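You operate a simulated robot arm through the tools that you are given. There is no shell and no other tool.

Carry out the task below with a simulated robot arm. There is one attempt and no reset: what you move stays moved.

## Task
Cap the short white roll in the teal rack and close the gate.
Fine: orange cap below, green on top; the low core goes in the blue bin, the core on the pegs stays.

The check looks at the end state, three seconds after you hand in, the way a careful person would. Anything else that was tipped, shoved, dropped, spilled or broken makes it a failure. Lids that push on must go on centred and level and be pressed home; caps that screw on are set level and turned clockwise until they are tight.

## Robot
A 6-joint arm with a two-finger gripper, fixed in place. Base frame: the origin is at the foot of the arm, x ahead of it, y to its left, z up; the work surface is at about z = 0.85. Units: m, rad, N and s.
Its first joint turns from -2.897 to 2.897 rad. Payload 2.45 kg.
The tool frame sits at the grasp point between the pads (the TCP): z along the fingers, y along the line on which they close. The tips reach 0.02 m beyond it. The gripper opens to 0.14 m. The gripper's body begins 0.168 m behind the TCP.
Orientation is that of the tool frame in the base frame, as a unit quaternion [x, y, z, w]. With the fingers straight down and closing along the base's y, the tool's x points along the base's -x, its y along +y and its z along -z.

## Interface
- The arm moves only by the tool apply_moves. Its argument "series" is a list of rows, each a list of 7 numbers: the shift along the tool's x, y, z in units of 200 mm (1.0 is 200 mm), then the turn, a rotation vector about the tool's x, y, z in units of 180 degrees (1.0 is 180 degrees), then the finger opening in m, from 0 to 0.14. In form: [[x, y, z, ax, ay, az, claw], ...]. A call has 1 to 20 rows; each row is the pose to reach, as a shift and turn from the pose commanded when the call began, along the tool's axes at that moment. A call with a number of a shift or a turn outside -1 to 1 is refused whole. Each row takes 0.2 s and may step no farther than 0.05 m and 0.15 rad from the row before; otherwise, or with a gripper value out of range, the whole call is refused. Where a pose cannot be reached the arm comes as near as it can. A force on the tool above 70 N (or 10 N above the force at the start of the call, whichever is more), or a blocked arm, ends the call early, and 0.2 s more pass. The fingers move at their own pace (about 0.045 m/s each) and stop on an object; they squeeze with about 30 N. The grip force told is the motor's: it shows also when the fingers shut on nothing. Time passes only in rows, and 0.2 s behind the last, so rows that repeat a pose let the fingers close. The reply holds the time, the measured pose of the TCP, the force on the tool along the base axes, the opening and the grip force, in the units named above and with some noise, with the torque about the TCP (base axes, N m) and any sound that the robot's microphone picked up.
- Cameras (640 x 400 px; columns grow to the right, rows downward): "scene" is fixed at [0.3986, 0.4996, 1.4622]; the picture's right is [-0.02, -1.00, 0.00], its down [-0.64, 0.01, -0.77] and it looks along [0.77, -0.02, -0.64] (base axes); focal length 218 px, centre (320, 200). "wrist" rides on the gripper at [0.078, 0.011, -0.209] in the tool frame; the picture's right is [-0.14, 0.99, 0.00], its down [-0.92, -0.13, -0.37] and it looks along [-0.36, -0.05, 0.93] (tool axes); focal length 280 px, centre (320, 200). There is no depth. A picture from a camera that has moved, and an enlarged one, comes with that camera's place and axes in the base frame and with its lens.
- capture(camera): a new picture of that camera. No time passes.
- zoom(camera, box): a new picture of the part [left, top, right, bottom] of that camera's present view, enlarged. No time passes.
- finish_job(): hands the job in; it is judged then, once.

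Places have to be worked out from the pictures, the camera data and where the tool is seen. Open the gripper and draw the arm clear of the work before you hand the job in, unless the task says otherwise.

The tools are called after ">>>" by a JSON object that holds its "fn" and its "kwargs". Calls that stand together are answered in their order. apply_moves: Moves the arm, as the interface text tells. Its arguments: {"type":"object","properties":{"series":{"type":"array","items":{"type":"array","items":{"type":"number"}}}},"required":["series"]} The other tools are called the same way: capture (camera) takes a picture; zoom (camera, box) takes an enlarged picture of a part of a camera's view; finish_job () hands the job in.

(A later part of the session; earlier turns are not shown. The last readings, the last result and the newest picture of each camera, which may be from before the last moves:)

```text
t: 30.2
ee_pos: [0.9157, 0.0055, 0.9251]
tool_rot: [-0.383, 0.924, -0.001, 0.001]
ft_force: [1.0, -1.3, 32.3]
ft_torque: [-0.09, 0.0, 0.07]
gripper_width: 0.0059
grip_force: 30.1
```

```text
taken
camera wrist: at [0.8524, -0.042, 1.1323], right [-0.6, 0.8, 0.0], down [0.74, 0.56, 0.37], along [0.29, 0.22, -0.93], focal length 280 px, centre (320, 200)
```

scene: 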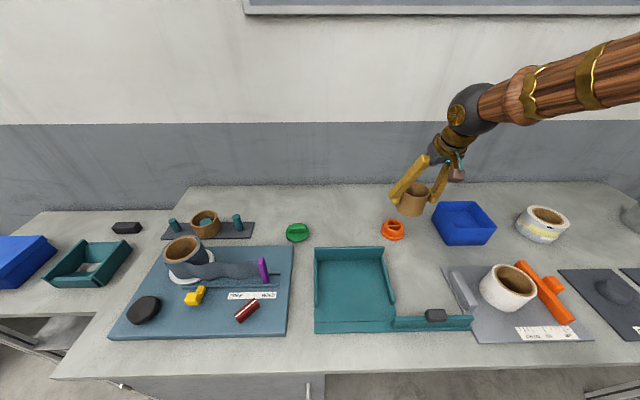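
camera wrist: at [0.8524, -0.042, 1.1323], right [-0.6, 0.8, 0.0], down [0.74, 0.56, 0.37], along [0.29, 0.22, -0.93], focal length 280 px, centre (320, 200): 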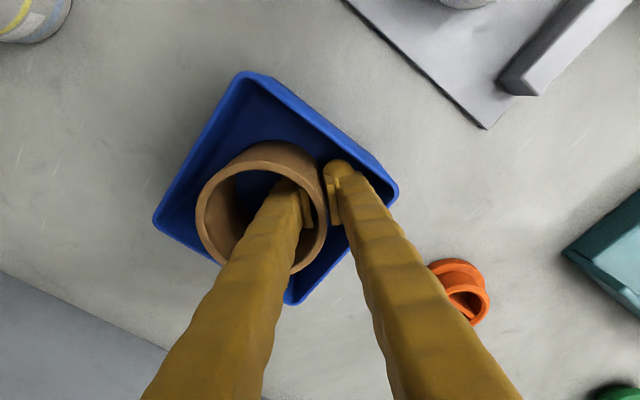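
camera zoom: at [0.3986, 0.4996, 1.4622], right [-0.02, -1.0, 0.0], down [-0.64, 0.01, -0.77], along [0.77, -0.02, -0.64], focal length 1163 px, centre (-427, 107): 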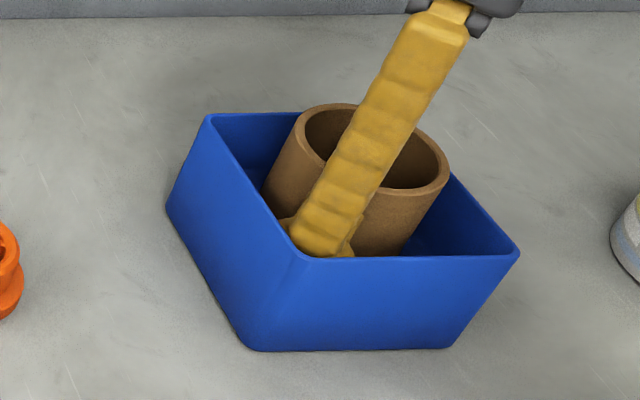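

32 N upward force: the core is resting on the bin's floor. I'll ease up a bit, open a little and rise straight out.

>>> {"fn": "apply_moves", "kwargs": {"series": [[0, 0, -0.01, 0, 0, 0, 0], [0, 0, -0.01, 0, 0, 0, 0.012], [0, 0, -0.01, 0, 0, 0, 0.018], [0, 0, -0.01, 0, 0, 0, 0.018], [0, 0, -0.1, 0, 0, 0, 0.018], [0, 0, -0.25, 0, 0, 0, 0.02], [0, 0, -0.5, 0, 0, 0, 0.03], [0, 0, -0.7, 0, 0, 0, 0.05], [0, 0, -0.7, 0, 0, 0, 0.06]]}}

>>> {"fn": "zoom", "kwargs": {"camera": "scene", "box": [340, 180, 520, 280]}}

>>> {"fn": "capture", "kwargs": {"camera": "wrist"}}

```text
t: 32.2
ee_pos: [0.9145, 0.0061, 1.0645]
tool_rot: [-0.383, 0.924, 0.0, 0.0]
ft_force: [-0.2, 0.2, -0.2]
ft_torque: [0.0, 0.0, 0.02]
gripper_width: 0.0599
grip_force: 0.0
```

```text
3.56 times, centred on (430, 230) of scene
camera zoom: at [0.3986, 0.4996, 1.4622], right [-0.02, -1.0, 0.0], down [-0.64, 0.01, -0.77], along [0.77, -0.02, -0.64], focal length 775 px, centre (-71, 93)
```

zoom: 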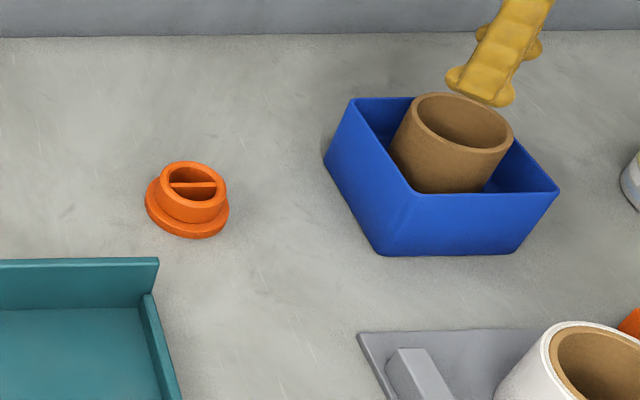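

```text
taken
camera wrist: at [0.8517, -0.0418, 1.2725], right [-0.6, 0.8, 0.0], down [0.74, 0.56, 0.37], along [0.29, 0.22, -0.93], focal length 280 px, centre (320, 200)
```

wrist: 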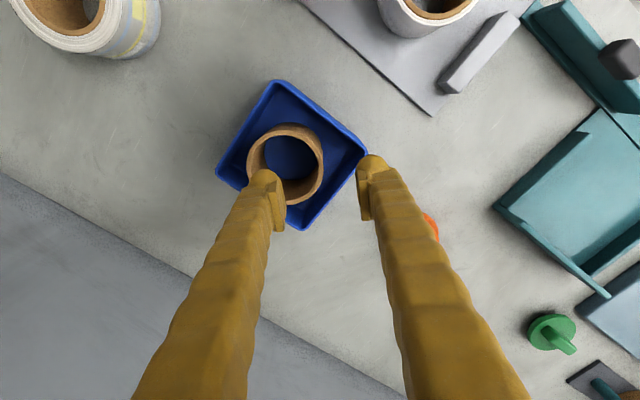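

The core is in the bin, upright, and the bin hasn't moved. Next I go over the orange cap at about (0.944, 0.222) with the tool square and vertical.

>>> {"fn": "apply_moves", "kwargs": {"series": [[-0.145, 0.11, 0, 0, 0, 0.0417, 0.12], [-0.29, 0.22, 0, 0, 0, 0.0833, 0.12], [-0.435, 0.33, 0.05, 0, 0, 0.125, 0.12], [-0.58, 0.44, 0.1, 0, 0, 0.1667, 0.12], [-0.725, 0.55, 0.2, 0, 0, 0.2083, 0.12], [-0.8675, 0.6625, 0.3, 0, 0, 0.25, 0.12], [-0.8675, 0.6625, 0.3, 0, 0, 0.25, 0.12]]}}

>>> {"fn": "capture", "kwargs": {"camera": "wrist"}}

>>> {"fn": "zoom", "kwargs": {"camera": "scene", "box": [340, 180, 460, 255]}}

```text
t: 33.8
ee_pos: [0.9439, 0.2232, 1.004]
tool_rot: [0.001, 1.0, 0.0, 0.0]
ft_force: [-0.1, 0.8, 0.3]
ft_torque: [0.01, -0.01, -0.02]
gripper_width: 0.1199
grip_force: 0.1
```

```text
taken
camera wrist: at [0.8659, 0.2336, 1.2119], right [0.14, 0.99, 0.0], down [0.92, -0.13, 0.37], along [0.37, -0.05, -0.93], focal length 280 px, centre (320, 200)
```

wrist: 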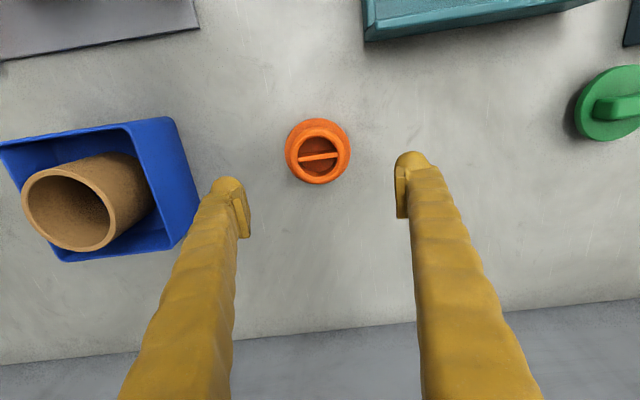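

```text
5.33 times, centred on (400, 218) of scene
camera zoom: at [0.3986, 0.4996, 1.4622], right [-0.02, -1.0, 0.0], down [-0.64, 0.01, -0.77], along [0.77, -0.02, -0.64], focal length 1163 px, centre (-107, 107)
```

zoom: 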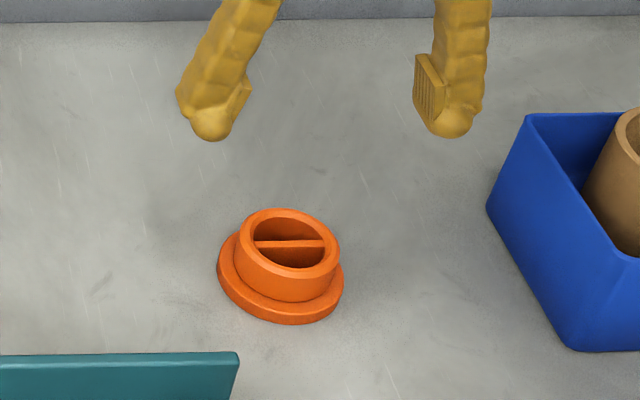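

The tool reaches here vertically. I'll zoom to refine the cap's position against the fingers.

>>> {"fn": "zoom", "kwargs": {"camera": "wrist", "box": [240, 90, 400, 190]}}

```text
4.00 times, centred on (320, 140) of wrist
camera zoom: at [0.8659, 0.2336, 1.2119], right [0.14, 0.99, 0.0], down [0.92, -0.13, 0.37], along [0.37, -0.05, -0.93], focal length 1122 px, centre (320, 440)
```

zoom: 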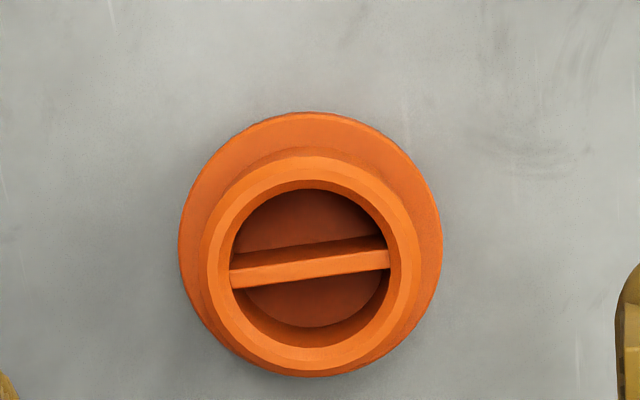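

Cap centre refined to (0.939, 0.221). I'll shift there and descend around the plug.

>>> {"fn": "apply_moves", "kwargs": {"series": [[0.025, -0.01, 0.15, 0, 0, 0, 0.11], [0.025, -0.01, 0.3, 0, 0, 0, 0.11], [0.025, -0.01, 0.45, 0, 0, 0, 0.11], [0.025, -0.01, 0.54, 0, 0, 0, 0.11], [0.025, -0.01, 0.55, 0, 0, 0, 0.11], [0.025, -0.01, 0.55, 0, 0, 0, 0.11]]}}

>>> {"fn": "zoom", "kwargs": {"camera": "wrist", "box": [200, 110, 440, 260]}}

>>> {"fn": "zoom", "kwargs": {"camera": "scene", "box": [350, 200, 430, 250]}}

```text
t: 35.2
ee_pos: [0.9389, 0.2201, 0.8951]
tool_rot: [0.0, 1.0, 0.0, 0.001]
ft_force: [-1.0, 0.3, -0.8]
ft_torque: [0.01, 0.03, -0.02]
gripper_width: 0.1101
grip_force: 0.0
```

```text
2.67 times, centred on (320, 185) of wrist
camera zoom: at [0.8608, 0.2306, 1.1019], right [0.14, 0.99, 0.0], down [0.92, -0.13, 0.37], along [0.37, -0.05, -0.93], focal length 748 px, centre (320, 240)
```

zoom: 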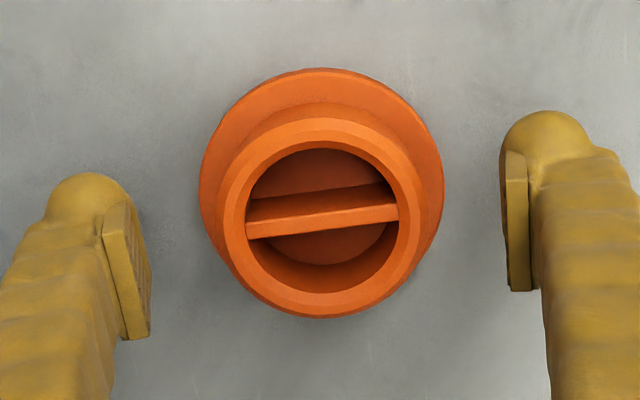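

```text
8.00 times, centred on (390, 225) of scene
camera zoom: at [0.3986, 0.4996, 1.4622], right [-0.02, -1.0, 0.0], down [-0.64, 0.01, -0.77], along [0.77, -0.02, -0.64], focal length 1744 px, centre (-240, 0)
```

zoom: 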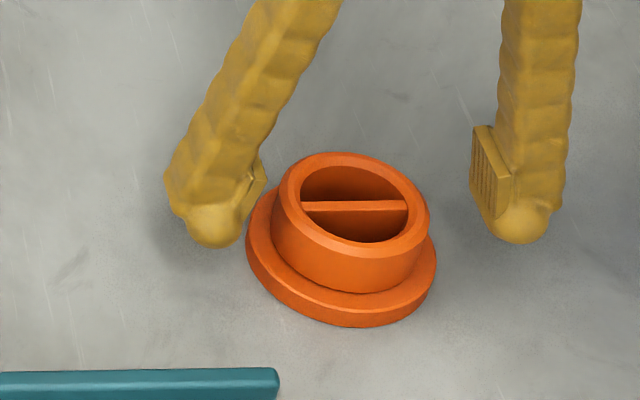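

The fingers are centred on the plug. I'll lower 6 mm more so the pads cover the plug above the flange, then close.

>>> {"fn": "apply_moves", "kwargs": {"series": [[0, 0, 0.02, 0, 0, 0, 0.11], [0, 0, 0.032, 0, 0, 0, 0.1], [0, 0, 0.032, 0, 0, 0, 0.08], [0, 0, 0.032, 0, 0, 0, 0.06], [0, 0, 0.032, 0, 0, 0, 0.05], [0, 0, 0.032, 0, 0, 0, 0.05], [0, 0, 0.032, 0, 0, 0, 0.05], [0, 0, 0.032, 0, 0, 0, 0.05]]}}

>>> {"fn": "zoom", "kwargs": {"camera": "scene", "box": [350, 200, 430, 250]}}

>>> {"fn": "zoom", "kwargs": {"camera": "wrist", "box": [200, 110, 440, 260]}}

```text
t: 37.0
ee_pos: [0.9393, 0.2198, 0.8873]
tool_rot: [0.0, 1.0, 0.0, 0.0]
ft_force: [-0.2, -0.1, 1.3]
ft_torque: [-0.01, 0.0, 0.02]
gripper_width: 0.0641
grip_force: 29.4
```

```text
8.00 times, centred on (390, 225) of scene
camera zoom: at [0.3986, 0.4996, 1.4622], right [-0.02, -1.0, 0.0], down [-0.64, 0.01, -0.77], along [0.77, -0.02, -0.64], focal length 1744 px, centre (-240, 0)
```

zoom: 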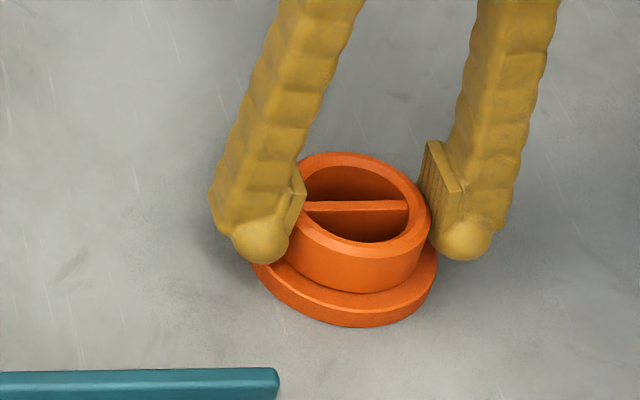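

```text
2.67 times, centred on (320, 185) of wrist
camera zoom: at [0.861, 0.2305, 1.0954], right [0.14, 0.99, 0.0], down [0.92, -0.13, 0.37], along [0.37, -0.05, -0.93], focal length 748 px, centre (320, 240)
```

zoom: 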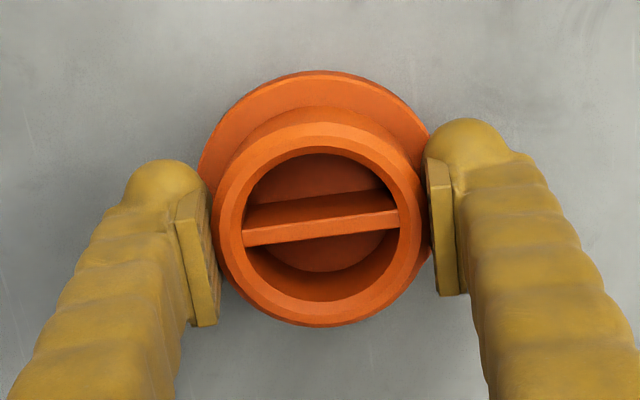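

The orange plug is gripped (64 mm). I'll lift it 8 cm and carry it toward the rack's centre.

>>> {"fn": "apply_moves", "kwargs": {"series": [[0, 0, -0.2, 0, 0, 0, 0.05], [0, 0, -0.4, 0, 0, 0, 0.05], [0.16, 0.134, -0.4, 0, 0, 0, 0.05], [0.32, 0.268, -0.4, 0, 0, 0, 0.05], [0.48, 0.402, -0.4, 0, 0, 0, 0.05], [0.64, 0.536, -0.4, 0, 0, 0, 0.05], [0.8, 0.67, -0.4, 0, 0, 0, 0.05], [0.96, 0.804, -0.4, 0, 0, 0, 0.05], [0.96, 0.804, -0.4, 0, 0, 0, 0.05]]}}

>>> {"fn": "capture", "kwargs": {"camera": "wrist"}}

>>> {"fn": "zoom", "kwargs": {"camera": "scene", "box": [290, 215, 450, 340]}}

```text
t: 39.0
ee_pos: [0.7456, 0.3823, 0.9668]
tool_rot: [0.0, 1.0, 0.0, 0.0]
ft_force: [-0.9, -0.4, -0.6]
ft_torque: [0.0, 0.02, -0.01]
gripper_width: 0.0643
grip_force: 30.7
```

```text
taken
camera wrist: at [0.6692, 0.3928, 1.1749], right [0.14, 0.99, 0.0], down [0.92, -0.13, 0.37], along [0.36, -0.05, -0.93], focal length 280 px, centre (320, 200)
```

wrist: 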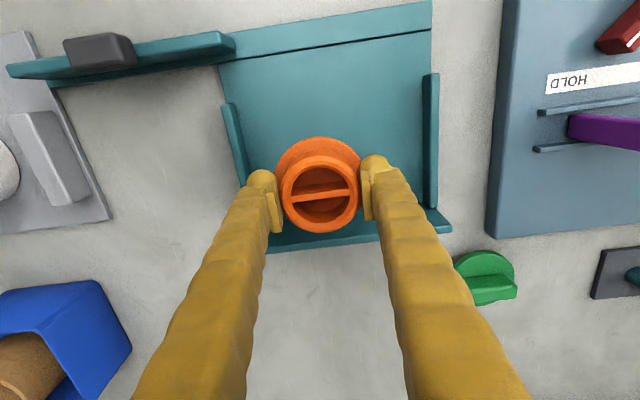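

```text
3.20 times, centred on (370, 278) of scene
camera zoom: at [0.3986, 0.4996, 1.4622], right [-0.02, -1.0, 0.0], down [-0.64, 0.01, -0.77], along [0.77, -0.02, -0.64], focal length 698 px, centre (160, -48)
```

zoom: 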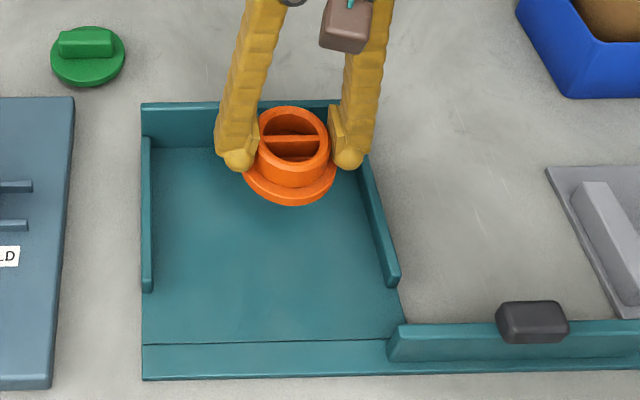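

The cap hangs level between the fingers over the rack. I'll move to (0.72, 0.403) and lower it gently onto the rack's floor.

>>> {"fn": "apply_moves", "kwargs": {"series": [[0.07, 0.054, 0, 0, 0, 0, 0.05], [0.135, 0.108, 0, 0, 0, 0, 0.05], [0.135, 0.108, 0.15, 0, 0, 0, 0.05], [0.135, 0.108, 0.3, 0, 0, 0, 0.05], [0.135, 0.108, 0.34, 0, 0, 0, 0.05], [0.135, 0.108, 0.355, 0, 0, 0, 0.05], [0.135, 0.108, 0.355, 0, 0, 0, 0.05]]}}

>>> {"fn": "zoom", "kwargs": {"camera": "scene", "box": [310, 240, 410, 335]}}

```text
t: 40.6
ee_pos: [0.7199, 0.4015, 0.8971]
tool_rot: [0.0, 1.0, 0.0, 0.0]
ft_force: [0.0, 0.6, -1.2]
ft_torque: [-0.01, -0.02, 0.01]
gripper_width: 0.0642
grip_force: 30.1
```

```text
4.21 times, centred on (360, 288) of scene
camera zoom: at [0.3986, 0.4996, 1.4622], right [-0.02, -1.0, 0.0], down [-0.64, 0.01, -0.77], along [0.77, -0.02, -0.64], focal length 918 px, centre (152, -168)
```

zoom: 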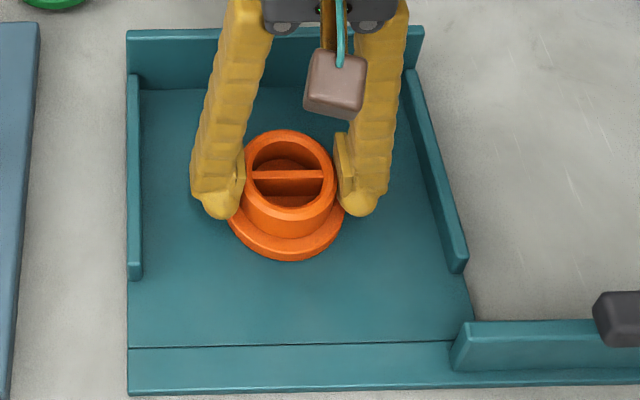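

Still about 3 mm above the floor, with no contact force. I'll step down a millimetre at a time.

>>> {"fn": "apply_moves", "kwargs": {"series": [[0, 0, 0.005, 0, 0, 0, 0.05], [0, 0, 0.01, 0, 0, 0, 0.05], [0, 0, 0.015, 0, 0, 0, 0.05], [0, 0, 0.015, 0, 0, 0, 0.05]]}}

```text
t: 41.6
ee_pos: [0.7205, 0.4032, 0.8938]
tool_rot: [0.0, 1.0, 0.0, 0.001]
ft_force: [0.0, 0.3, -0.3]
ft_torque: [-0.02, 0.0, -0.01]
gripper_width: 0.064
grip_force: 29.5
```

>>> {"fn": "apply_moves", "kwargs": {"series": [[0, 0, 0.005, 0, 0, 0, 0.05], [0, 0, 0.01, 0, 0, 0, 0.05], [0, 0, 0.012, 0, 0, 0, 0.05], [0, 0, 0.012, 0, 0, 0, 0.05]]}}

```text
t: 42.6
ee_pos: [0.7196, 0.4013, 0.8914]
tool_rot: [-0.001, 1.0, 0.0, 0.002]
ft_force: [2.6, 2.7, 26.0]
ft_torque: [0.12, -0.12, 0.04]
gripper_width: 0.0643
grip_force: 30.0
```

Contact (26 N): the cap sits on the floor. I'll ease off, open, turn the tool 90° and close again so that the cap is centred on the tool in both axes.

>>> {"fn": "apply_moves", "kwargs": {"series": [[0, 0, -0.008, 0, 0, 0, 0.05], [0, 0, -0.008, 0, 0, 0, 0.08], [0, 0, -0.008, 0, 0, 0, 0.1], [0, 0, -0.008, 0, 0, 0, 0.1], [0, 0, -0.008, 0, 0, -0.045, 0.1], [0, 0, -0.008, 0, 0, -0.09, 0.1], [0, 0, -0.008, 0, 0, -0.135, 0.1], [0, 0, -0.008, 0, 0, -0.18, 0.1], [0, 0, -0.008, 0, 0, -0.225, 0.1], [0, 0, -0.008, 0, 0, -0.27, 0.1], [0, 0, -0.008, 0, 0, -0.315, 0.1], [0, 0, -0.008, 0, 0, -0.36, 0.1], [0, 0, -0.008, 0, 0, -0.405, 0.1], [0, 0, -0.008, 0, 0, -0.45, 0.1], [0, 0, -0.008, 0, 0, -0.49, 0.1], [0, 0, -0.008, 0, 0, -0.5, 0.1], [0, 0, -0.008, 0, 0, -0.5, 0.1]]}}

>>> {"fn": "capture", "kwargs": {"camera": "wrist"}}

>>> {"fn": "zoom", "kwargs": {"camera": "scene", "box": [310, 240, 410, 335]}}

```text
t: 46.2
ee_pos: [0.7198, 0.402, 0.8933]
tool_rot: [0.707, -0.707, -0.001, 0.0]
ft_force: [-0.2, -0.1, -1.1]
ft_torque: [0.01, 0.01, -0.02]
gripper_width: 0.1001
grip_force: 0.0
```

```text
taken
camera wrist: at [0.7096, 0.3239, 1.1006], right [-0.99, 0.14, 0.0], down [0.13, 0.92, 0.37], along [0.05, 0.36, -0.93], focal length 280 px, centre (320, 200)
```

wrist: 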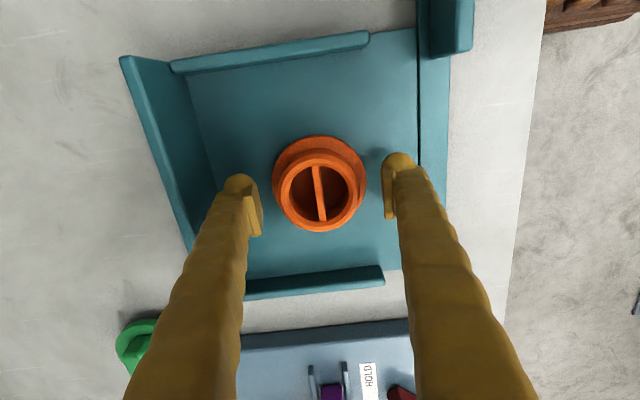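

```text
4.21 times, centred on (360, 288) of scene
camera zoom: at [0.3986, 0.4996, 1.4622], right [-0.02, -1.0, 0.0], down [-0.64, 0.01, -0.77], along [0.77, -0.02, -0.64], focal length 918 px, centre (152, -168)
```

zoom: 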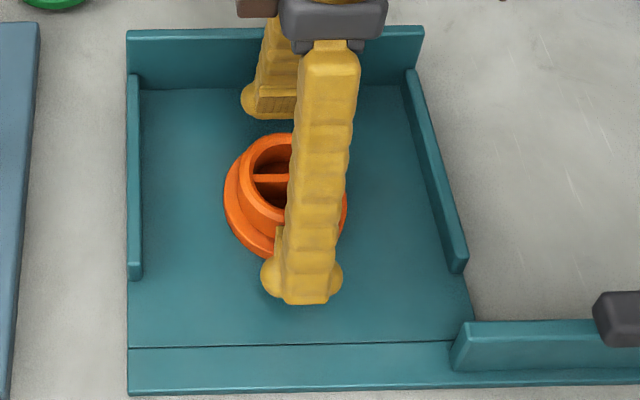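

Rotated cleanly with the cap between the fingers. I'll close to centre it, then reopen and rise.

>>> {"fn": "apply_moves", "kwargs": {"series": [[0, 0, 0, 0, 0, 0, 0.08], [0, 0, 0, 0, 0, 0, 0.065], [0, 0, 0, 0, 0, 0, 0.06], [0, 0, 0, 0, 0, 0, 0.06], [0, 0, 0, 0, 0, 0, 0.06], [0, 0, 0, 0, 0, 0, 0.06]]}}

>>> {"fn": "zoom", "kwargs": {"camera": "wrist", "box": [200, 110, 440, 260]}}

```text
t: 47.6
ee_pos: [0.721, 0.402, 0.8936]
tool_rot: [-0.707, 0.708, 0.0, 0.0]
ft_force: [-0.6, -0.5, 0.8]
ft_torque: [0.01, 0.04, 0.01]
gripper_width: 0.0642
grip_force: 30.4
```

```text
2.67 times, centred on (320, 185) of wrist
camera zoom: at [0.7096, 0.3239, 1.1006], right [-0.99, 0.14, 0.0], down [0.13, 0.92, 0.37], along [0.05, 0.36, -0.93], focal length 748 px, centre (320, 240)
```

zoom: 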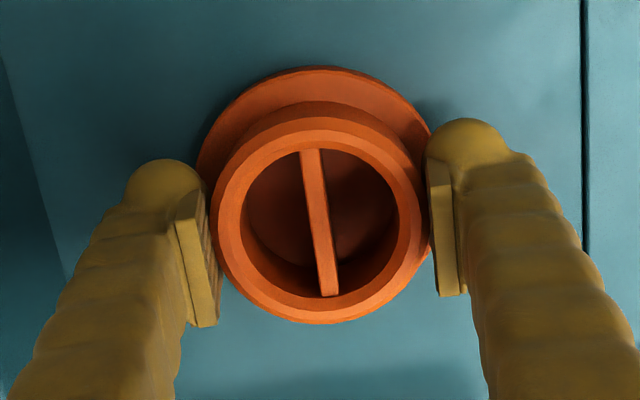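

The cap is now centred on the tool at about (0.7204, 0.402), standing in the rack. I'll open, rise and head for the white roll.

>>> {"fn": "apply_moves", "kwargs": {"series": [[0, 0, 0, 0, 0, 0, 0.08], [0, 0, 0, 0, 0, 0, 0.1], [0, 0, 0, 0, 0, 0, 0.1], [0, 0, -0.2, 0, 0, 0, 0.1], [0, 0, -0.4, 0, 0, 0, 0.1], [0, 0, -0.6, 0, 0, 0, 0.12], [0, 0, -0.8, 0, 0, 0, 0.12], [0.2, 0, -0.8, 0, 0, 0, 0.13], [0.4, 0, -0.8, 0, 0, 0, 0.13], [0.6, 0, -0.8, 0, 0, 0, 0.13], [0.8, 0, -0.8, 0, 0, 0, 0.13], [1.0, 0, -0.8, 0, 0, 0, 0.13]]}}

>>> {"fn": "zoom", "kwargs": {"camera": "scene", "box": [310, 240, 410, 335]}}

>>> {"fn": "apply_moves", "kwargs": {"series": [[0.2, 0.02, 0, 0, 0, 0, 0.13], [0.4, 0.04, 0, 0, 0, 0, 0.13], [0.6, 0.06, 0, 0, 0, 0, 0.13], [0.7, 0.08, 0, 0, 0, 0, 0.13], [0.7, 0.08, 0, 0, 0, 0, 0.13]]}}

>>> {"fn": "capture", "kwargs": {"camera": "wrist"}}

```text
t: 50.2
ee_pos: [0.7211, 0.2018, 1.0527]
tool_rot: [0.707, -0.707, 0.0, 0.0]
ft_force: [-0.2, -0.2, 0.3]
ft_torque: [0.04, 0.0, 0.01]
gripper_width: 0.13
grip_force: 0.0
```

```text
4.21 times, centred on (360, 288) of scene
camera zoom: at [0.3986, 0.4996, 1.4622], right [-0.02, -1.0, 0.0], down [-0.64, 0.01, -0.77], along [0.77, -0.02, -0.64], focal length 918 px, centre (152, -168)
```

zoom: 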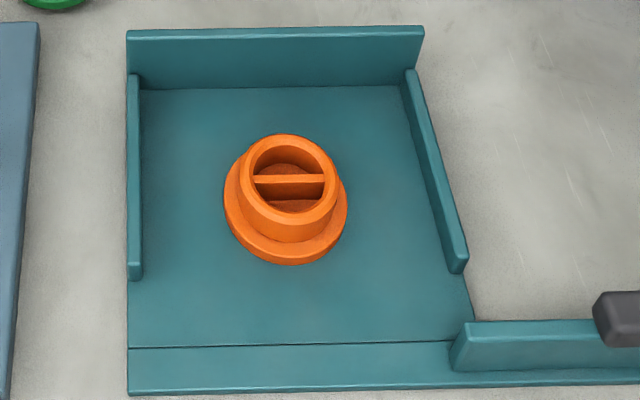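

```text
t: 51.4
ee_pos: [0.7022, 0.0608, 1.0528]
tool_rot: [0.707, -0.707, 0.0, 0.0]
ft_force: [0.6, 0.4, 0.0]
ft_torque: [0.0, 0.0, 0.02]
gripper_width: 0.13
grip_force: 0.1
```

```text
taken
camera wrist: at [0.6932, -0.0172, 1.2612], right [-0.99, 0.14, 0.0], down [0.13, 0.92, 0.37], along [0.05, 0.36, -0.93], focal length 280 px, centre (320, 200)
```

wrist: 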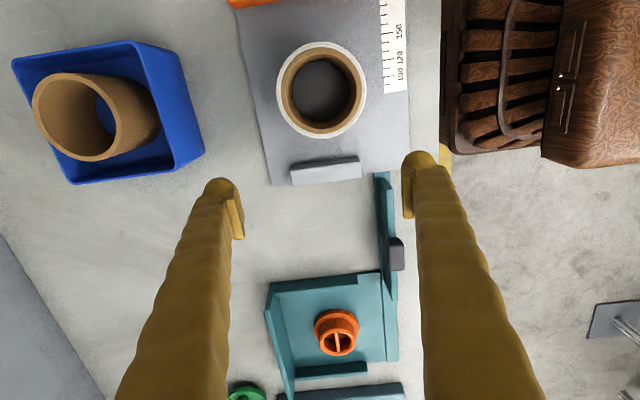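

The camera is now almost directly above the roll, putting its centre at about (0.692, -0.017). I'll zoom in for accuracy.

>>> {"fn": "zoom", "kwargs": {"camera": "wrist", "box": [230, 10, 400, 170]}}

>>> {"fn": "zoom", "kwargs": {"camera": "scene", "box": [440, 245, 600, 345]}}

```text
2.50 times, centred on (315, 90) of wrist
camera zoom: at [0.6932, -0.0172, 1.2612], right [-0.99, 0.14, 0.0], down [0.13, 0.92, 0.37], along [0.05, 0.36, -0.93], focal length 701 px, centre (332, 475)
```

zoom: 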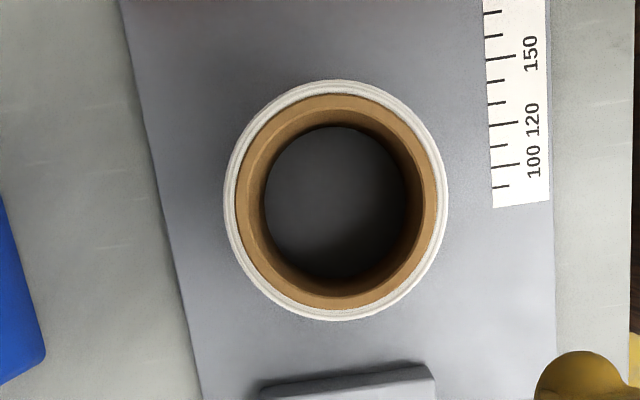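

```text
4.00 times, centred on (520, 295) of scene
camera zoom: at [0.3986, 0.4996, 1.4622], right [-0.02, -1.0, 0.0], down [-0.64, 0.01, -0.77], along [0.77, -0.02, -0.64], focal length 872 px, centre (-480, -180)
```

zoom: 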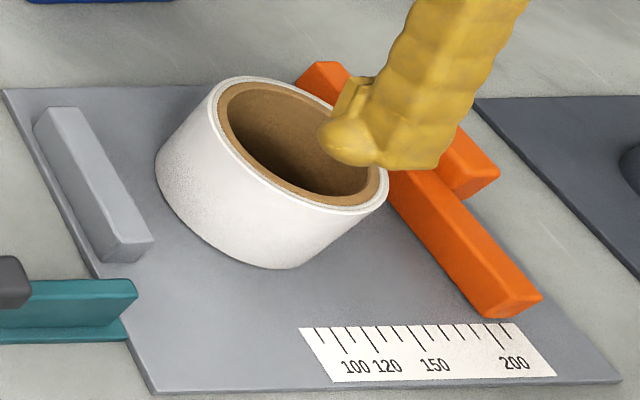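

The white roll's bore looks like ~75 mm against a 64 mm plug, so before committing I want to measure the printed roll's bore too, from straight above it.

>>> {"fn": "apply_moves", "kwargs": {"series": [[0.18, -0.14, 0, 0, 0, 0, 0.13], [0.36, -0.28, 0, 0, 0, 0, 0.13], [0.54, -0.42, 0, 0, 0, 0, 0.13], [0.72, -0.56, 0, 0, 0, 0, 0.13], [0.9, -0.7, 0, 0, 0, 0, 0.13]]}}

>>> {"fn": "apply_moves", "kwargs": {"series": [[0.18, -0.14, 0, 0, 0, 0, 0.13], [0.36, -0.28, 0, 0, 0, 0, 0.13], [0.36, -0.28, 0, 0, 0, 0, 0.13]]}}

>>> {"fn": "capture", "kwargs": {"camera": "wrist"}}

```text
t: 52.6
ee_pos: [0.8451, -0.1188, 1.0537]
tool_rot: [0.707, -0.707, 0.0, 0.0]
ft_force: [0.8, -1.1, -0.1]
ft_torque: [0.02, -0.02, -0.02]
gripper_width: 0.1301
grip_force: 0.0
```

```text
t: 53.4
ee_pos: [0.9009, -0.1915, 1.051]
tool_rot: [0.708, -0.707, 0.0, 0.0]
ft_force: [0.6, 1.0, -0.3]
ft_torque: [0.02, 0.02, -0.03]
gripper_width: 0.1304
grip_force: 0.0
```

```text
taken
camera wrist: at [0.8896, -0.2687, 1.26], right [-0.99, 0.14, 0.0], down [0.13, 0.92, 0.37], along [0.05, 0.36, -0.93], focal length 280 px, centre (320, 200)
```

wrist: 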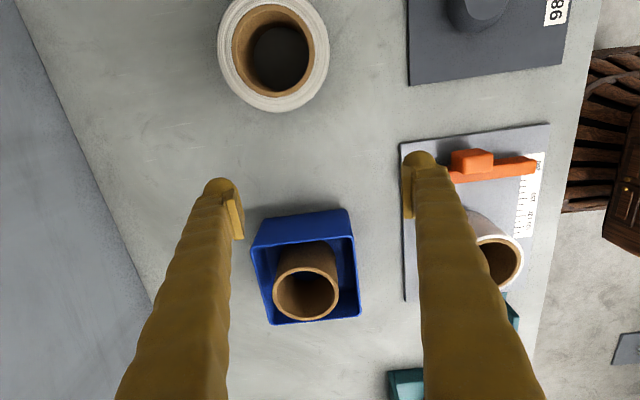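

>>> {"fn": "zoom", "kwargs": {"camera": "wrist", "box": [190, 0, 360, 120]}}

>>> {"fn": "zoom", "kwargs": {"camera": "wrist", "box": [240, 200, 380, 330]}}

```text
3.33 times, centred on (275, 60) of wrist
camera zoom: at [0.8896, -0.2687, 1.26], right [-0.99, 0.14, 0.0], down [0.13, 0.92, 0.37], along [0.05, 0.36, -0.93], focal length 935 px, centre (470, 667)
```

zoom: 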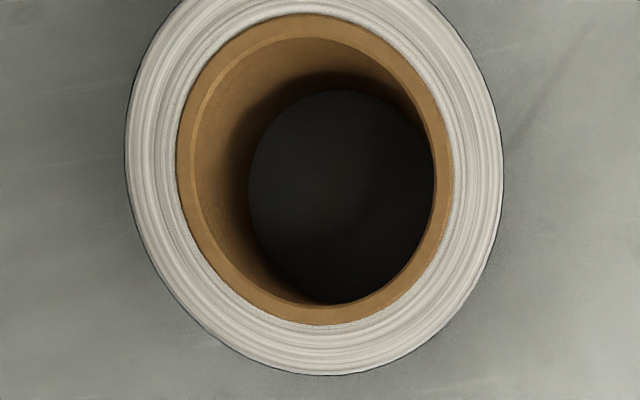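

```text
3.08 times, centred on (310, 265) of wrist
camera zoom: at [0.8896, -0.2687, 1.26], right [-0.99, 0.14, 0.0], down [0.13, 0.92, 0.37], along [0.05, 0.36, -0.93], focal length 863 px, centre (351, 0)
```

zoom: 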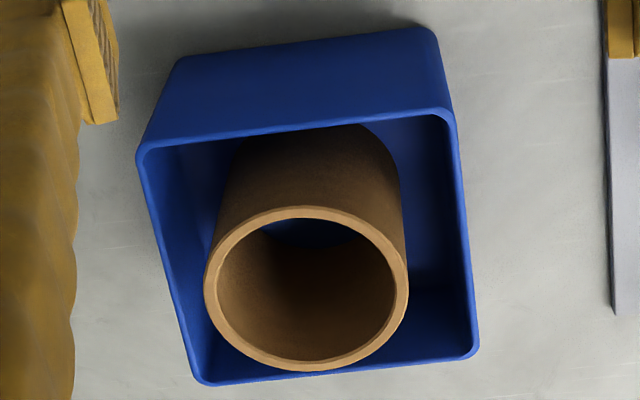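

The printed roll is ~98 mm tall and the plain one ~69 mm, both with similar bores, so the plain white roll is the short one. I return over it with the fingers closing along x.

>>> {"fn": "apply_moves", "kwargs": {"series": [[-0.16, 0.19, 0, 0, 0, 0, 0.13], [-0.32, 0.38, 0, 0, 0, 0, 0.13], [-0.48, 0.57, 0, 0, 0, 0, 0.13], [-0.64, 0.76, 0, 0, 0, 0, 0.13], [-0.76, 0.94, 0, 0, 0, 0, 0.13], [-0.865, 0.99, 0, 0, 0, 0, 0.13], [-0.865, 1.0, 0, 0, 0, 0, 0.13]]}}

>>> {"fn": "apply_moves", "kwargs": {"series": [[0, 0.04, 0.1, 0, 0, 0, 0.13], [0, 0.04, 0.2, 0, 0, 0, 0.13], [0, 0.04, 0.2, 0, 0, 0, 0.13]]}}

>>> {"fn": "capture", "kwargs": {"camera": "wrist"}}

>>> {"fn": "zoom", "kwargs": {"camera": "scene", "box": [440, 245, 600, 345]}}

```text
t: 55.0
ee_pos: [0.6994, -0.0176, 1.0521]
tool_rot: [0.708, -0.707, 0.0, 0.0]
ft_force: [-0.2, -0.3, 0.0]
ft_torque: [0.0, -0.01, -0.01]
gripper_width: 0.1303
grip_force: 0.1
```

```text
t: 55.8
ee_pos: [0.6931, -0.0168, 1.0117]
tool_rot: [0.707, -0.707, 0.001, 0.0]
ft_force: [0.0, -0.1, -0.2]
ft_torque: [0.03, 0.02, -0.01]
gripper_width: 0.1298
grip_force: 0.0
```

```text
taken
camera wrist: at [0.6821, -0.0953, 1.2206], right [-0.99, 0.14, 0.0], down [0.13, 0.92, 0.37], along [0.05, 0.36, -0.93], focal length 280 px, centre (320, 200)
```

wrist: 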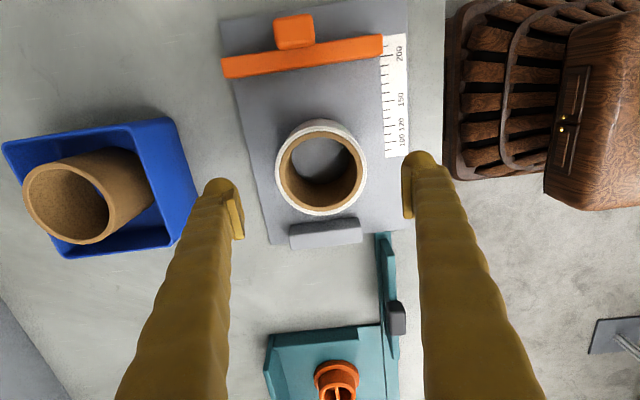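

```text
4.00 times, centred on (520, 295) of scene
camera zoom: at [0.3986, 0.4996, 1.4622], right [-0.02, -1.0, 0.0], down [-0.64, 0.01, -0.77], along [0.77, -0.02, -0.64], focal length 872 px, centre (-480, -180)
```

zoom: 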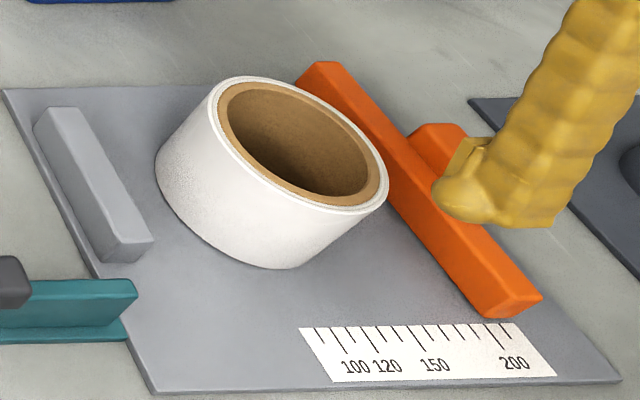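

The roll sits centred under the tool. I'll descend and close once along x to centre it.

>>> {"fn": "apply_moves", "kwargs": {"series": [[0, 0, 0.18, 0, 0, 0, 0.13], [0, 0, 0.36, 0, 0, 0, 0.13], [0, 0, 0.5275, 0, 0, 0, 0.13], [0, 0, 0.5275, 0, 0, 0, 0.11], [0, 0, 0.5275, 0, 0, 0, 0.1], [0, 0, 0.5275, 0, 0, 0, 0.095], [0, 0, 0.5275, 0, 0, 0, 0.095], [0, 0, 0.5275, 0, 0, 0, 0.095]]}}

>>> {"fn": "zoom", "kwargs": {"camera": "wrist", "box": [200, 110, 440, 260]}}

```text
t: 57.6
ee_pos: [0.692, -0.0179, 0.9072]
tool_rot: [-0.707, 0.707, -0.001, 0.0]
ft_force: [-0.4, 0.1, 0.4]
ft_torque: [0.0, -0.03, -0.03]
gripper_width: 0.1076
grip_force: 29.5
```

```text
2.67 times, centred on (320, 185) of wrist
camera zoom: at [0.6813, -0.0955, 1.1147], right [-0.99, 0.14, 0.0], down [0.13, 0.92, 0.37], along [0.05, 0.36, -0.93], focal length 748 px, centre (320, 240)
```

zoom: 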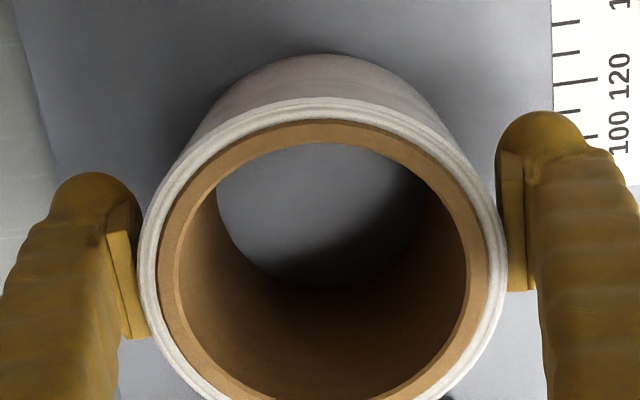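

It closed at 108 mm. I'll open, turn back 90° about the same point and grip along y, which leaves the roll centred on the tool in both axes.

>>> {"fn": "apply_moves", "kwargs": {"series": [[0, 0, 0, 0, 0, 0, 0.115], [0, 0, 0, 0, 0, 0, 0.125], [0, 0, 0, 0, 0, 0, 0.125], [0, 0, 0, 0, 0, 0.045, 0.125], [0, 0, 0, 0, 0, 0.09, 0.125], [0, 0, 0, 0, 0, 0.135, 0.125], [0, 0, 0, 0, 0, 0.18, 0.125], [0, 0, 0, 0, 0, 0.225, 0.125], [0, 0, 0, 0, 0, 0.27, 0.125], [0, 0, 0, 0, 0, 0.315, 0.125], [0, 0, 0, 0, 0, 0.36, 0.125], [0, 0, 0, 0, 0, 0.405, 0.125], [0, 0, 0, 0, 0, 0.45, 0.125], [0, 0, 0, 0, 0, 0.49, 0.125], [0, 0, 0, 0, 0, 0.5, 0.125], [0, 0, 0, 0, 0, 0.5, 0.115], [0, 0, 0, 0, 0, 0.5, 0.1], [0, 0, 0, 0, 0, 0.5, 0.095], [0, 0, 0, 0, 0, 0.5, 0.095], [0, 0, 0, 0, 0, 0.5, 0.095]]}}

>>> {"fn": "capture", "kwargs": {"camera": "wrist"}}

>>> {"fn": "zoom", "kwargs": {"camera": "scene", "box": [440, 245, 600, 345]}}

```text
t: 61.8
ee_pos: [0.6923, -0.016, 0.9075]
tool_rot: [0.0, 1.0, 0.0, 0.0]
ft_force: [0.2, -1.3, 4.1]
ft_torque: [-0.02, -0.02, -0.09]
gripper_width: 0.1073
grip_force: 30.2
```

```text
taken
camera wrist: at [0.6142, -0.0063, 1.1152], right [0.14, 0.99, 0.0], down [0.92, -0.13, 0.37], along [0.37, -0.05, -0.93], focal length 280 px, centre (320, 200)
```

wrist: 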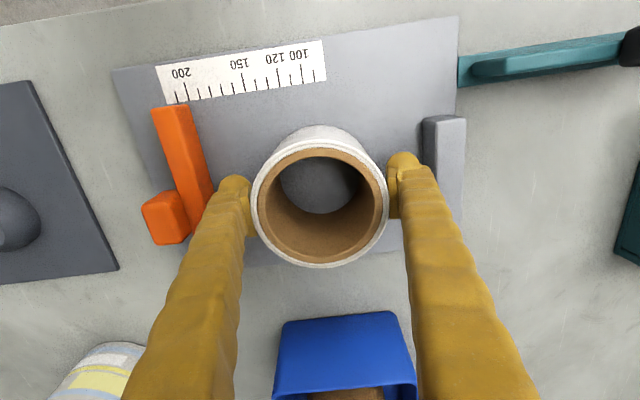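

```text
4.00 times, centred on (520, 295) of scene
camera zoom: at [0.3986, 0.4996, 1.4622], right [-0.02, -1.0, 0.0], down [-0.64, 0.01, -0.77], along [0.77, -0.02, -0.64], focal length 872 px, centre (-480, -180)
```

zoom: 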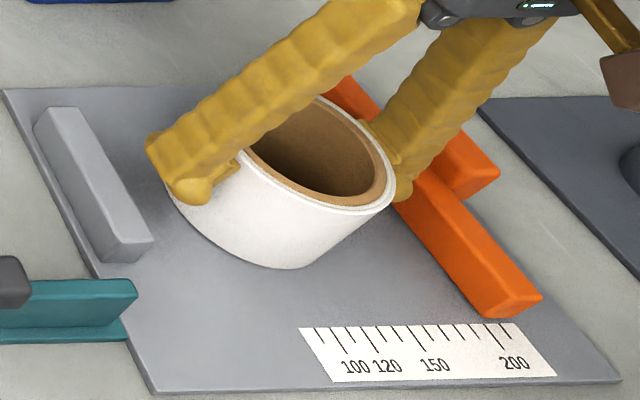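

Gripped along y at 107 mm. I'll lift 12 cm and carry the roll left to the rack.

>>> {"fn": "apply_moves", "kwargs": {"series": [[0, 0, -0.1, 0, 0, 0, 0.095], [0, 0, -0.3, 0, 0, 0, 0.095], [0, 0, -0.5, 0, 0, 0, 0.095], [0, 0, -0.6, 0, 0, 0, 0.095], [0, 0.15, -0.6, 0, 0, 0, 0.095], [0, 0.35, -0.6, 0, 0, 0, 0.095], [0, 0.55, -0.6, 0, 0, 0, 0.095], [0, 0.75, -0.6, 0, 0, 0, 0.095], [0, 0.9, -0.6, 0, 0, 0, 0.095], [0, 1.0, -0.6, 0, 0, 0, 0.095], [0, 1.0, -0.6, 0, 0, 0, 0.095]]}}

>>> {"fn": "apply_moves", "kwargs": {"series": [[-0.02, 0.15, 0, 0, 0, 0, 0.095], [-0.05, 0.35, 0, 0, 0, 0, 0.095], [-0.08, 0.55, 0, 0, 0, 0, 0.095], [-0.11, 0.75, 0, 0, 0, 0, 0.095], [-0.13, 0.9, 0, 0, 0, 0, 0.095], [-0.14, 1.0, 0, 0, 0, 0, 0.095], [-0.14, 1.0, 0, 0, 0, 0, 0.095]]}}

>>> {"fn": "apply_moves", "kwargs": {"series": [[0, 0.05, 0, 0, 0, 0, 0.095], [0, 0.095, 0, 0, 0, 0, 0.095], [0, 0.095, 0, 0, 0, 0, 0.095], [0, 0.095, 0, 0, 0, 0, 0.095]]}}

>>> {"fn": "capture", "kwargs": {"camera": "wrist"}}

>>> {"fn": "zoom", "kwargs": {"camera": "scene", "box": [290, 215, 450, 340]}}

```text
t: 64.2
ee_pos: [0.6936, 0.1834, 1.0266]
tool_rot: [0.0, 1.0, 0.0, 0.0]
ft_force: [-0.2, -0.1, -2.0]
ft_torque: [0.0, 0.01, -0.02]
gripper_width: 0.1071
grip_force: 29.8
```

```text
t: 65.8
ee_pos: [0.719, 0.3829, 1.027]
tool_rot: [0.001, 1.0, 0.0, 0.0]
ft_force: [0.4, -0.7, -2.3]
ft_torque: [0.0, 0.0, -0.01]
gripper_width: 0.1073
grip_force: 29.7
```

```text
t: 66.8
ee_pos: [0.7195, 0.4019, 1.0268]
tool_rot: [0.0, 1.0, 0.0, 0.0]
ft_force: [0.2, -1.1, -1.2]
ft_torque: [0.02, 0.01, -0.03]
gripper_width: 0.107
grip_force: 29.9
```

```text
taken
camera wrist: at [0.642, 0.4131, 1.2351], right [0.14, 0.99, 0.0], down [0.92, -0.13, 0.37], along [0.36, -0.05, -0.93], focal length 280 px, centre (320, 200)
```

wrist: 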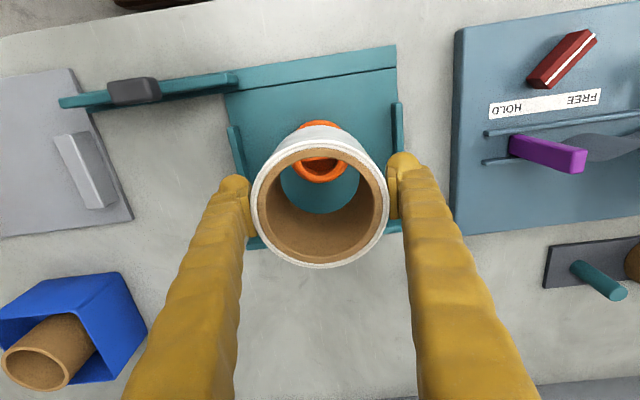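

```text
3.20 times, centred on (370, 278) of scene
camera zoom: at [0.3986, 0.4996, 1.4622], right [-0.02, -1.0, 0.0], down [-0.64, 0.01, -0.77], along [0.77, -0.02, -0.64], focal length 698 px, centre (160, -48)
```

zoom: 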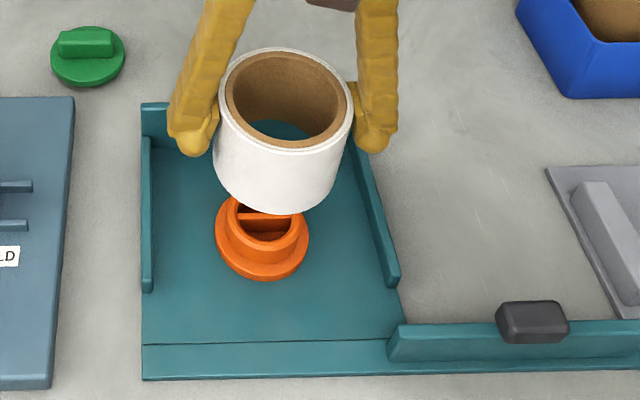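

The roll is level and centred over the orange cap (tool x,y match within 1 mm). I'll lower it to just above the plug and check.

>>> {"fn": "apply_moves", "kwargs": {"series": [[0, 0, 0.15, 0, 0, 0, 0.095], [0, 0, 0.3, 0, 0, 0, 0.095], [0, 0, 0.4, 0, 0, 0, 0.095], [0, 0, 0.4, 0, 0, 0, 0.095]]}}

>>> {"fn": "zoom", "kwargs": {"camera": "wrist", "box": [200, 110, 440, 260]}}

>>> {"fn": "zoom", "kwargs": {"camera": "scene", "box": [310, 240, 410, 335]}}

```text
t: 67.8
ee_pos: [0.7204, 0.4023, 0.947]
tool_rot: [0.0, 1.0, -0.001, -0.001]
ft_force: [0.1, -0.3, -2.4]
ft_torque: [0.02, 0.0, 0.0]
gripper_width: 0.1073
grip_force: 29.2
```

```text
2.67 times, centred on (320, 185) of wrist
camera zoom: at [0.6426, 0.4129, 1.1548], right [0.14, 0.99, 0.0], down [0.92, -0.13, 0.37], along [0.37, -0.05, -0.93], focal length 748 px, centre (320, 240)
```

zoom: 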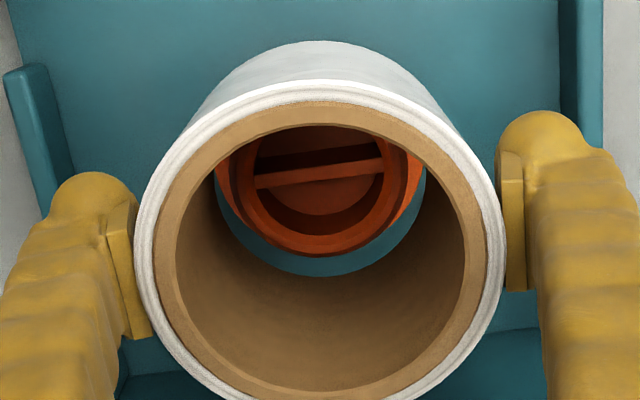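

```text
4.21 times, centred on (360, 288) of scene
camera zoom: at [0.3986, 0.4996, 1.4622], right [-0.02, -1.0, 0.0], down [-0.64, 0.01, -0.77], along [0.77, -0.02, -0.64], focal length 918 px, centre (152, -168)
```

zoom: 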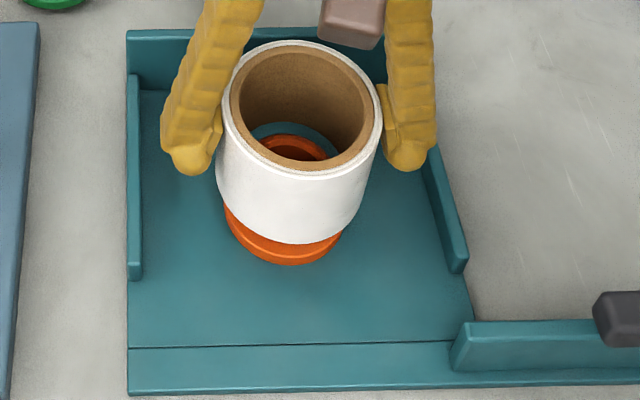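

The plug is centred in the bore as seen from both cameras. I'll continue down in small steps.

>>> {"fn": "apply_moves", "kwargs": {"series": [[0, 0, 0.025, 0, 0, 0, 0.095], [0, 0, 0.05, 0, 0, 0, 0.095], [0, 0, 0.075, 0, 0, 0, 0.095], [0, 0, 0.09, 0, 0, 0, 0.095], [0, 0, 0.1, 0, 0, 0, 0.095], [0, 0, 0.1, 0, 0, 0, 0.095]]}}

>>> {"fn": "zoom", "kwargs": {"camera": "wrist", "box": [200, 110, 440, 260]}}

>>> {"fn": "zoom", "kwargs": {"camera": "scene", "box": [310, 240, 410, 335]}}

```text
t: 69.2
ee_pos: [0.7198, 0.4006, 0.9271]
tool_rot: [0.0, 1.0, 0.0, 0.001]
ft_force: [0.4, 0.7, -2.1]
ft_torque: [0.0, 0.05, -0.01]
gripper_width: 0.1076
grip_force: 30.4
```

```text
2.67 times, centred on (320, 185) of wrist
camera zoom: at [0.6422, 0.413, 1.1351], right [0.14, 0.99, 0.0], down [0.92, -0.13, 0.37], along [0.37, -0.05, -0.93], focal length 748 px, centre (320, 240)
```

zoom: 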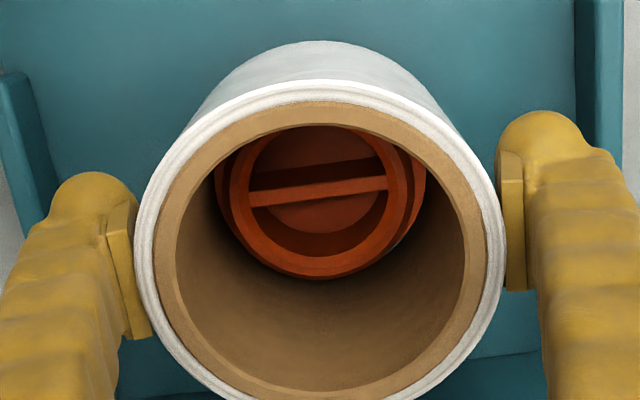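

```text
4.21 times, centred on (360, 288) of scene
camera zoom: at [0.3986, 0.4996, 1.4622], right [-0.02, -1.0, 0.0], down [-0.64, 0.01, -0.77], along [0.77, -0.02, -0.64], focal length 918 px, centre (152, -168)
```

zoom: 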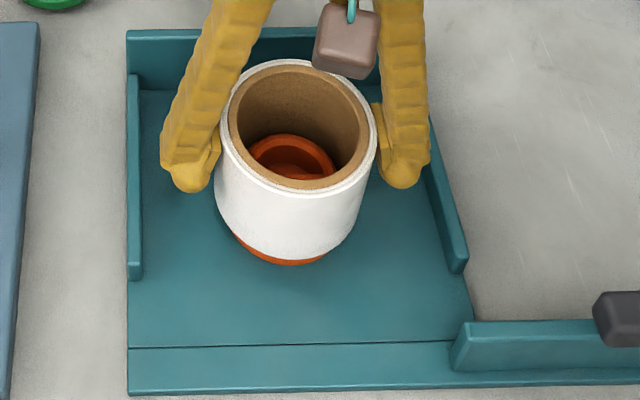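

The plug has entered the bore with no resistance. I'll keep lowering until the roll meets the flange.

>>> {"fn": "apply_moves", "kwargs": {"series": [[0, 0, 0.015, 0, 0, 0, 0.095], [0, 0, 0.03, 0, 0, 0, 0.095], [0, 0, 0.04, 0, 0, 0, 0.095], [0, 0, 0.05, 0, 0, 0, 0.095], [0, 0, 0.05, 0, 0, 0, 0.095]]}}

```text
t: 70.4
ee_pos: [0.7194, 0.4035, 0.9171]
tool_rot: [0.0, 1.0, 0.0, -0.001]
ft_force: [-2.3, -1.7, 2.9]
ft_torque: [-0.03, -0.01, -0.01]
gripper_width: 0.1069
grip_force: 29.4
```

>>> {"fn": "apply_moves", "kwargs": {"series": [[0, 0, 0.005, 0, 0, 0, 0.095], [0, 0, 0.01, 0, 0, 0, 0.095], [0, 0, 0.015, 0, 0, 0, 0.095], [0, 0, 0.015, 0, 0, 0, 0.095]]}}

>>> {"fn": "zoom", "kwargs": {"camera": "scene", "box": [310, 240, 410, 335]}}

```text
t: 71.4
ee_pos: [0.7204, 0.4029, 0.9147]
tool_rot: [0.0, 1.0, 0.0, 0.001]
ft_force: [3.1, 1.2, 27.4]
ft_torque: [0.02, -0.06, -0.24]
gripper_width: 0.1075
grip_force: 29.3
```

```text
4.21 times, centred on (360, 288) of scene
camera zoom: at [0.3986, 0.4996, 1.4622], right [-0.02, -1.0, 0.0], down [-0.64, 0.01, -0.77], along [0.77, -0.02, -0.64], focal length 918 px, centre (152, -168)
```

zoom: 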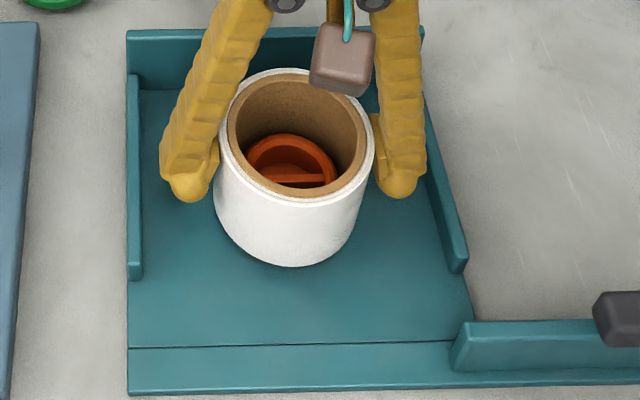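

Contact at 27 N with the roll's base at about flange height. I'll press a little more to be sure that it is home.

>>> {"fn": "apply_moves", "kwargs": {"series": [[0, 0, 0.004, 0, 0, 0, 0.095], [0, 0, 0.007, 0, 0, 0, 0.095], [0, 0, 0.007, 0, 0, 0, 0.095]]}}

>>> {"fn": "zoom", "kwargs": {"camera": "wrist", "box": [200, 110, 440, 260]}}

```text
t: 72.2
ee_pos: [0.7194, 0.403, 0.9125]
tool_rot: [0.0, 1.0, 0.0, 0.0]
ft_force: [4.3, 3.2, 26.5]
ft_torque: [0.1, 0.11, -0.08]
gripper_width: 0.1075
grip_force: 29.7
```

```text
2.67 times, centred on (320, 185) of wrist
camera zoom: at [0.6419, 0.4128, 1.1208], right [0.14, 0.99, 0.0], down [0.92, -0.13, 0.37], along [0.37, -0.05, -0.93], focal length 748 px, centre (320, 240)
```

zoom: 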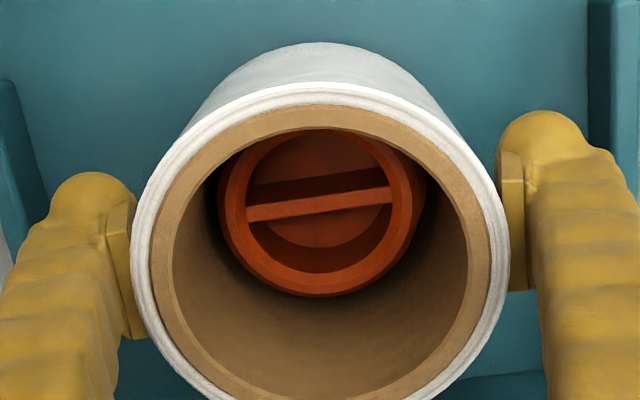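

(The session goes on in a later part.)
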